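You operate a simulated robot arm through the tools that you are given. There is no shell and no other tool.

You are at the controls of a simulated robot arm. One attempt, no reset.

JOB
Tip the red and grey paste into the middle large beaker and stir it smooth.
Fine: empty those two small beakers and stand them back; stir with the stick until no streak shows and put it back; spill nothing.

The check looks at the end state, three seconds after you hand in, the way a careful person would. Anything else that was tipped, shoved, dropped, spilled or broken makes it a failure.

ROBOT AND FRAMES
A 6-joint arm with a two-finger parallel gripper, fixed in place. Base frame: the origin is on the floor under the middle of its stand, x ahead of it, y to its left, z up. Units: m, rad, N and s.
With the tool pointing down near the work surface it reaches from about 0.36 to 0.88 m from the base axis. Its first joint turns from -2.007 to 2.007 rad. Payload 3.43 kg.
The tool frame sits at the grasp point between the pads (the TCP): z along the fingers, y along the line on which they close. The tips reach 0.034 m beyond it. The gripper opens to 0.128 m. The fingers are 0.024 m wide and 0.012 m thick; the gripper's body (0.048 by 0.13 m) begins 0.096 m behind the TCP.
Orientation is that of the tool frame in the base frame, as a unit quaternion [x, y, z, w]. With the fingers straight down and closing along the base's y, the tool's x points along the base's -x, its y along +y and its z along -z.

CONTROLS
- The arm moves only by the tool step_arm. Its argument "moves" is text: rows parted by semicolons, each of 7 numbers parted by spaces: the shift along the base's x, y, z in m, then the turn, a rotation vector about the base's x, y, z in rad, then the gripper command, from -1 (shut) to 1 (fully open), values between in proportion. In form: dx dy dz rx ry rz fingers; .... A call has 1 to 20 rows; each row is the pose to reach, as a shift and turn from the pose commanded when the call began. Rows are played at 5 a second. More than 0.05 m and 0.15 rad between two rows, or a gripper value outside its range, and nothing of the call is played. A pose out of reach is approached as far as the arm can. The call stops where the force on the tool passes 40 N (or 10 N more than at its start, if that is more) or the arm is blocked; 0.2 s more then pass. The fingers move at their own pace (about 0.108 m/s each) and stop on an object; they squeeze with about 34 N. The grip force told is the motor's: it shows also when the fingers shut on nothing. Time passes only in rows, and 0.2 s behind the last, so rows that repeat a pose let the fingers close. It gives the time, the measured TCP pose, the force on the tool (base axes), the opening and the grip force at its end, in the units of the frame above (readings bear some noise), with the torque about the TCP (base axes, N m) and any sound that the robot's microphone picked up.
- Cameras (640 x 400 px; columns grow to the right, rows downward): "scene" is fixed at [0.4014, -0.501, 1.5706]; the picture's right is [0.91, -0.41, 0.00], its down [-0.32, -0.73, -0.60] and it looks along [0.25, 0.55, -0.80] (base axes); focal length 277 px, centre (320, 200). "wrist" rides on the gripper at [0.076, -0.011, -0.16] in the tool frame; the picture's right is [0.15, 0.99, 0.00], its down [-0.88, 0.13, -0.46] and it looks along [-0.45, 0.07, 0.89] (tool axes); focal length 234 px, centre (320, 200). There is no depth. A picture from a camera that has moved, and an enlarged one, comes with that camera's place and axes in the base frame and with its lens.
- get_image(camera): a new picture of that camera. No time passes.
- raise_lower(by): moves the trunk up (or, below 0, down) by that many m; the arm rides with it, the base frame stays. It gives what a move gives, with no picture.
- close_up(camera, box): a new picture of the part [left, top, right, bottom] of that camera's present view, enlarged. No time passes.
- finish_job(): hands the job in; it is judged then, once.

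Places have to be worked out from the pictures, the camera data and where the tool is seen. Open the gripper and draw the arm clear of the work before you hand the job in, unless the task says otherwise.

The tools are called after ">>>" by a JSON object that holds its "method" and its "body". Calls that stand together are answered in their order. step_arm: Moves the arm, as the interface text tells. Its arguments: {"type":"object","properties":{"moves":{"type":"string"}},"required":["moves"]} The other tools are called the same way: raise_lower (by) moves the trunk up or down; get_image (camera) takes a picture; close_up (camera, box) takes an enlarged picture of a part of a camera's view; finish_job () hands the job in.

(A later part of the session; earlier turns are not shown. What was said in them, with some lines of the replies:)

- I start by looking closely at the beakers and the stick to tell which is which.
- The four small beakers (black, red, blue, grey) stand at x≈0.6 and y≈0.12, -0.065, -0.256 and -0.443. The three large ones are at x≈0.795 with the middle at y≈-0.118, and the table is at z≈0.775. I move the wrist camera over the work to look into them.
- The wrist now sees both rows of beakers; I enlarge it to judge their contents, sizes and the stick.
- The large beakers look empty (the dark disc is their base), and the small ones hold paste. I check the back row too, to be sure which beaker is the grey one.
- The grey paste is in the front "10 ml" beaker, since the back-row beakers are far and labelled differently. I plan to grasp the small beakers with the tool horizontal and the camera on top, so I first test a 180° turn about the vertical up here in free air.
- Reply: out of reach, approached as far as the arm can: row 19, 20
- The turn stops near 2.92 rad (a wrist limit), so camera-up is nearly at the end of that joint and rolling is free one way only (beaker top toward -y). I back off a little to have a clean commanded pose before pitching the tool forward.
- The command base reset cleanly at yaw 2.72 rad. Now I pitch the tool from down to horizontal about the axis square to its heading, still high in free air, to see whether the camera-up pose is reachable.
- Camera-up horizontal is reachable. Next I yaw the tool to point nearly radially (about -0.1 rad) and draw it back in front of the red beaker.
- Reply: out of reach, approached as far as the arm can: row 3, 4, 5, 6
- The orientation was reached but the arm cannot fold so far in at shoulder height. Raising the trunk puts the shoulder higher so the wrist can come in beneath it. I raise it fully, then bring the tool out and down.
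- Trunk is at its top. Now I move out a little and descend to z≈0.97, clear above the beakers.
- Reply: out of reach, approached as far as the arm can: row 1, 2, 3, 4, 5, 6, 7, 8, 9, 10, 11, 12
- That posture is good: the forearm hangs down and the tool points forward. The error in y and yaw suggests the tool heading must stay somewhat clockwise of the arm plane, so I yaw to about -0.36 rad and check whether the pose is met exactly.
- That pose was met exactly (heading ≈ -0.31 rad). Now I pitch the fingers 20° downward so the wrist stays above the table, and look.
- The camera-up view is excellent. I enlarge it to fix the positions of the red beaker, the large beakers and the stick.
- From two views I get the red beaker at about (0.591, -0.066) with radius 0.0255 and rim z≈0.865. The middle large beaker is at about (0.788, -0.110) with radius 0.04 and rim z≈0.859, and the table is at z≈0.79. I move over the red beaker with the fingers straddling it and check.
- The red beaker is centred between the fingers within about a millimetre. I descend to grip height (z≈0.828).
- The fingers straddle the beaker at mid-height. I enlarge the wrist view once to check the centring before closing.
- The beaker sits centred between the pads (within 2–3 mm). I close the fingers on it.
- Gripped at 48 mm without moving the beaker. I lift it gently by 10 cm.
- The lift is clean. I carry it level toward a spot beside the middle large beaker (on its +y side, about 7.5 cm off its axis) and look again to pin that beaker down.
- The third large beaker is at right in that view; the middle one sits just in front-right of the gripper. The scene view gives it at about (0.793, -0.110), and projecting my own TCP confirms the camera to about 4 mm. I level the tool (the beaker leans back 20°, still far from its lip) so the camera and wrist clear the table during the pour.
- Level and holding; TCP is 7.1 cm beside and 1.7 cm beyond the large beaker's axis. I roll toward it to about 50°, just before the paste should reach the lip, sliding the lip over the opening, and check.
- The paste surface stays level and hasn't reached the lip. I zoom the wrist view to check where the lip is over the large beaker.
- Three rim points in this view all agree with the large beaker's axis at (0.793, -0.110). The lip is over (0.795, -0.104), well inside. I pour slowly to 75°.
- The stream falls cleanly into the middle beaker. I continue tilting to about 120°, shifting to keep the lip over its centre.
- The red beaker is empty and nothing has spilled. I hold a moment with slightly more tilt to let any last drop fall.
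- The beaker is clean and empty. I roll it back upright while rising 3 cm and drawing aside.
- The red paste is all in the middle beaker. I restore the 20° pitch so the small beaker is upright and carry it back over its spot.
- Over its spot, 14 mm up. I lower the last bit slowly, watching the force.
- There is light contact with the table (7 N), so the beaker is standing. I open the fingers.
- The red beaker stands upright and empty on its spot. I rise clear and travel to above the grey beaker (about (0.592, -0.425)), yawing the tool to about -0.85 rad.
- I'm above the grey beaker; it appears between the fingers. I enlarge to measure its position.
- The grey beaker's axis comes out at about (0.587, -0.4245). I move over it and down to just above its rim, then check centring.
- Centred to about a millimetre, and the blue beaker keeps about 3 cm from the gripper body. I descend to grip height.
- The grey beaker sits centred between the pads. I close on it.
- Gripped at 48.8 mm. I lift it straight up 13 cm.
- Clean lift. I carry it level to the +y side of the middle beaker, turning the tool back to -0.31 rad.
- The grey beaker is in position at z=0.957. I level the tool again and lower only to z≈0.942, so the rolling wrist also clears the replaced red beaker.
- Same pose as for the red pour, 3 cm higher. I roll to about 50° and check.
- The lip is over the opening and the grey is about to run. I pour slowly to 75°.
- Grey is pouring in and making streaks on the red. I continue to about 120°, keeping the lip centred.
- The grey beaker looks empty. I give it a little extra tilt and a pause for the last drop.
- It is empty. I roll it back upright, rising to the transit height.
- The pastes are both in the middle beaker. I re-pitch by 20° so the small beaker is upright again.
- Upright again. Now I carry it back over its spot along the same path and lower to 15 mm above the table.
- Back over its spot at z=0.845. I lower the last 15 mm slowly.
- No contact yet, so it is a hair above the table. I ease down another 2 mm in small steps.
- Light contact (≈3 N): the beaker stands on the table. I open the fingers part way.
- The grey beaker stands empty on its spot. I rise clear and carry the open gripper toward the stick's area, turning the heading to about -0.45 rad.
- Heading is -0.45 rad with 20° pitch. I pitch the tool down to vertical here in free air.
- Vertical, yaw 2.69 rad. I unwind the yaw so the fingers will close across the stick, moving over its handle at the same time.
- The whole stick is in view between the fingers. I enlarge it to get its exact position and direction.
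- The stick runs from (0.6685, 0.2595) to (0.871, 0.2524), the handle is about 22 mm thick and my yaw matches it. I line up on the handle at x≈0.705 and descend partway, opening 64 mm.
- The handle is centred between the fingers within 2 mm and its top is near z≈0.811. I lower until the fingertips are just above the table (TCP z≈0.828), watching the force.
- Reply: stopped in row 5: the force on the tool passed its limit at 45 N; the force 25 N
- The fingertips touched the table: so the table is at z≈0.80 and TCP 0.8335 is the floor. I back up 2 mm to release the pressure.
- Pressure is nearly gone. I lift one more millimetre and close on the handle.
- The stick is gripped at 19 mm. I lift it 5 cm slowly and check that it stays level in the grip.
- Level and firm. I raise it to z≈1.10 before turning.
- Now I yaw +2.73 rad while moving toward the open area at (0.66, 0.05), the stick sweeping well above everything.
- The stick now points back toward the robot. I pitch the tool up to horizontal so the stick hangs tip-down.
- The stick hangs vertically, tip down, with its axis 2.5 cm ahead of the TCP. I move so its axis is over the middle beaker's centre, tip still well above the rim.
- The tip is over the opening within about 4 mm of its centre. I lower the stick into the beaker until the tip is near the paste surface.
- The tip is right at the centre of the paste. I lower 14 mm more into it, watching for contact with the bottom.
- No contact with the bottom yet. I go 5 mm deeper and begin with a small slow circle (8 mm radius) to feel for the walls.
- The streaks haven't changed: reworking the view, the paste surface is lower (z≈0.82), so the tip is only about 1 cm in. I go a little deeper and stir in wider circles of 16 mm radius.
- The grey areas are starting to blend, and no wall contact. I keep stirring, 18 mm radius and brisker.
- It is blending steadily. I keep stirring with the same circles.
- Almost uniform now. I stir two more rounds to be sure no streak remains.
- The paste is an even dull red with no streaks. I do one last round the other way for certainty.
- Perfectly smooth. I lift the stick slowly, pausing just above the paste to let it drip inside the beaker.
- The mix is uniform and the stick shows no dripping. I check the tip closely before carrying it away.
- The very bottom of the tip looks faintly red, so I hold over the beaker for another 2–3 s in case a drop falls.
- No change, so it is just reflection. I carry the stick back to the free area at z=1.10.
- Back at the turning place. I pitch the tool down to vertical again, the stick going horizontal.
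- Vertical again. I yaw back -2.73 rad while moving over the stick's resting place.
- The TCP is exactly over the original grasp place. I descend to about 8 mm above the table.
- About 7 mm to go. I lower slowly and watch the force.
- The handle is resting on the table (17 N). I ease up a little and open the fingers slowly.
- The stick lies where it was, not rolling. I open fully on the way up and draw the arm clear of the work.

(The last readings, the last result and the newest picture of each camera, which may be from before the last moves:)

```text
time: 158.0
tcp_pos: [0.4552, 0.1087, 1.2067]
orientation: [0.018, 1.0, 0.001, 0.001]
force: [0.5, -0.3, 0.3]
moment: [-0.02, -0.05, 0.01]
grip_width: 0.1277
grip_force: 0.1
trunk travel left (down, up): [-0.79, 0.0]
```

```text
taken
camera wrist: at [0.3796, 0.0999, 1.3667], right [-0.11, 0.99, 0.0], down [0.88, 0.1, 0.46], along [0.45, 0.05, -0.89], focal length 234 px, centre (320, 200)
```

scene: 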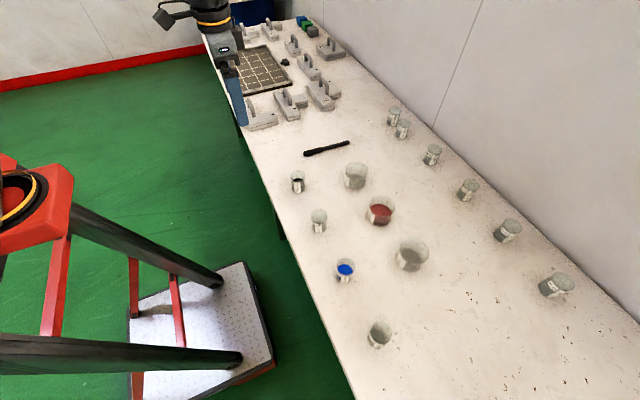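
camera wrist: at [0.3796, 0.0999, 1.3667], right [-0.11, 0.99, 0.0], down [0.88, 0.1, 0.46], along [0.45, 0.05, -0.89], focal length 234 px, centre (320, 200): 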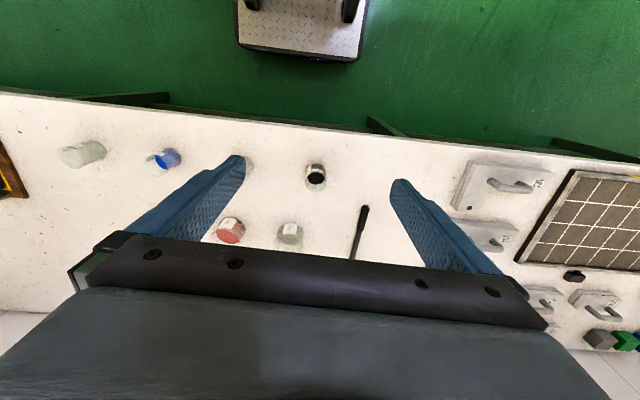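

The arm is clear. I check the final state closely: both small beakers, the mix, the stick, and the table for spills.

>>> {"method": "close_up", "body": {"camera": "scene", "box": [280, 130, 440, 230]}}

>>> {"method": "close_up", "body": {"camera": "scene", "box": [300, 240, 440, 370]}}

>>> {"method": "close_up", "body": {"camera": "scene", "box": [355, 190, 405, 230]}}

>>> {"method": "close_up", "body": {"camera": "scene", "box": [295, 135, 360, 165]}}

```text
4.00 times, centred on (360, 180) of scene
camera zoom: at [0.4014, -0.501, 1.5706], right [0.91, -0.41, 0.0], down [-0.32, -0.73, -0.6], along [0.25, 0.55, -0.8], focal length 1109 px, centre (160, 280)
```

zoom: 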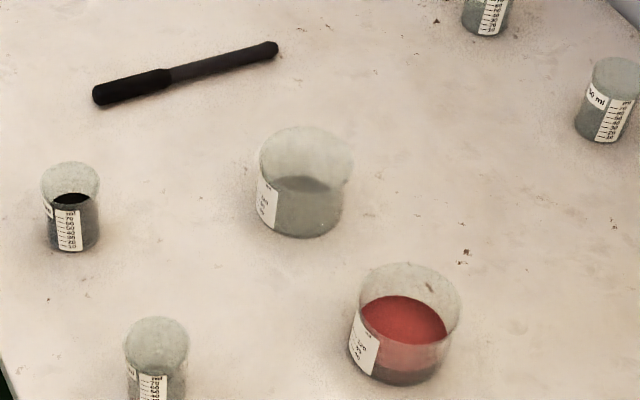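

```text
3.08 times, centred on (370, 305) of scene
camera zoom: at [0.4014, -0.501, 1.5706], right [0.91, -0.41, 0.0], down [-0.32, -0.73, -0.6], along [0.25, 0.55, -0.8], focal length 853 px, centre (166, -123)
```

zoom: 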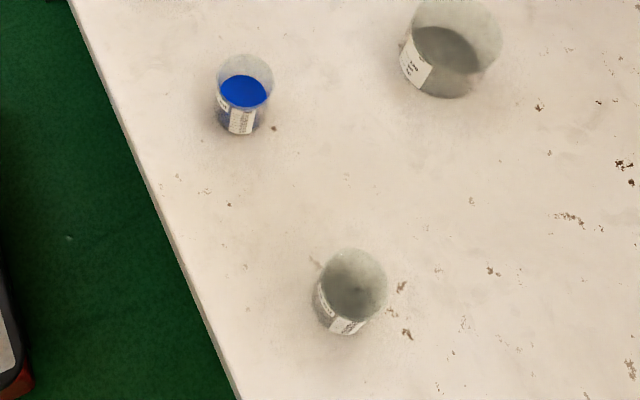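

```text
10.00 times, centred on (380, 210) of scene
camera zoom: at [0.4014, -0.501, 1.5706], right [0.91, -0.41, 0.0], down [-0.32, -0.73, -0.6], along [0.25, 0.55, -0.8], focal length 2772 px, centre (-280, 100)
```

zoom: 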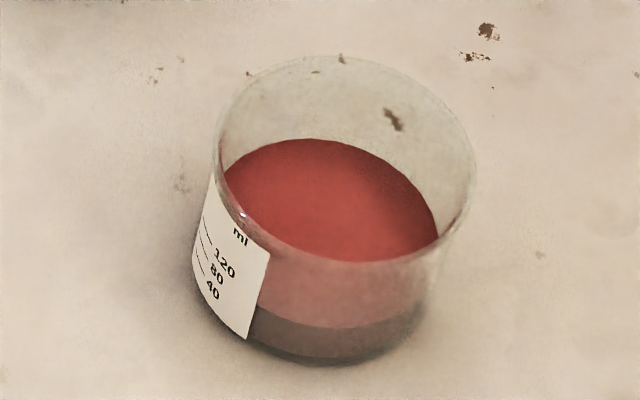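

```text
9.85 times, centred on (328, 150) of scene
camera zoom: at [0.4014, -0.501, 1.5706], right [0.91, -0.41, 0.0], down [-0.32, -0.73, -0.6], along [0.25, 0.55, -0.8], focal length 2729 px, centre (246, 692)
```

zoom: 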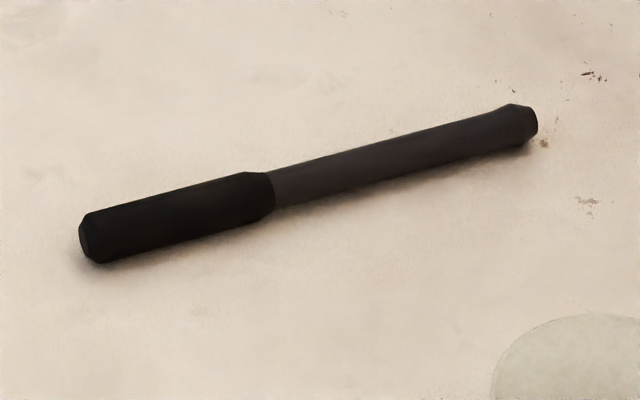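

The mix is even, the stick is back within a few millimetres and I see no spills. One last close look inside the two emptied beakers.

>>> {"method": "close_up", "body": {"camera": "scene", "box": [355, 312, 405, 352]}}

>>> {"method": "close_up", "body": {"camera": "scene", "box": [295, 202, 345, 242]}}

```text
10.00 times, centred on (380, 332) of scene
camera zoom: at [0.4014, -0.501, 1.5706], right [0.91, -0.41, 0.0], down [-0.32, -0.73, -0.6], along [0.25, 0.55, -0.8], focal length 2772 px, centre (-280, -1120)
```

zoom: 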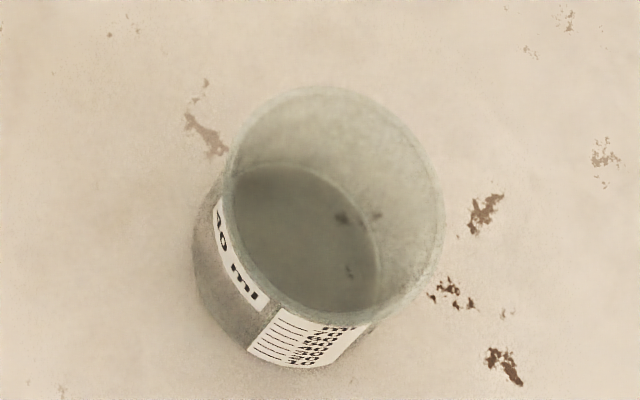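

```text
10.00 times, centred on (320, 222) of scene
camera zoom: at [0.4014, -0.501, 1.5706], right [0.91, -0.41, 0.0], down [-0.32, -0.73, -0.6], along [0.25, 0.55, -0.8], focal length 2772 px, centre (320, -20)
```

zoom: 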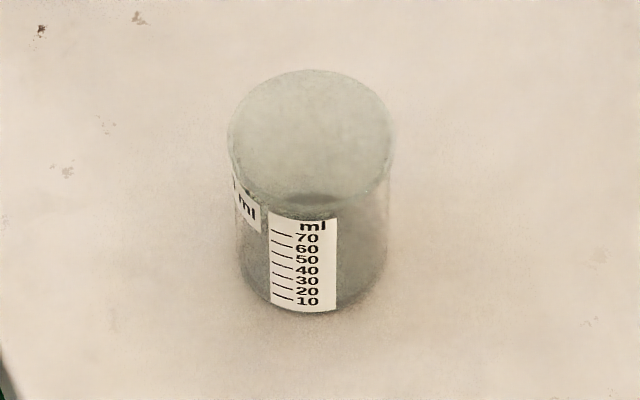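

Both beakers are empty (table specks show through the grey one's base) and upright in their places. The gripper is open and clear, so I hand the job in.

>>> {"method": "finish_job", "body": {}}

```text
The job is handed in.
```

I tipped the red and grey paste into the middle large beaker and stirred it until no streaks showed. The job is handed in, but no verdict has come back yet.

- **Mix:** the paste is an even dull red. Close-ups during the last stirring and at the end showed no streaks.
- **Small beakers:** both are empty and standing upright back in their places.
- **Stick:** it is back on the table, within a few millimetres of where it started.
- **Spills:** I saw no spills in the final pictures, and nothing else looked disturbed.

While lowering to pick up the stick, the fingertips pressed on the table at about 45 N and the arm stopped itself. I backed off and saw no mark or movement from it.

The gripper is open and the arm is drawn clear of the work.
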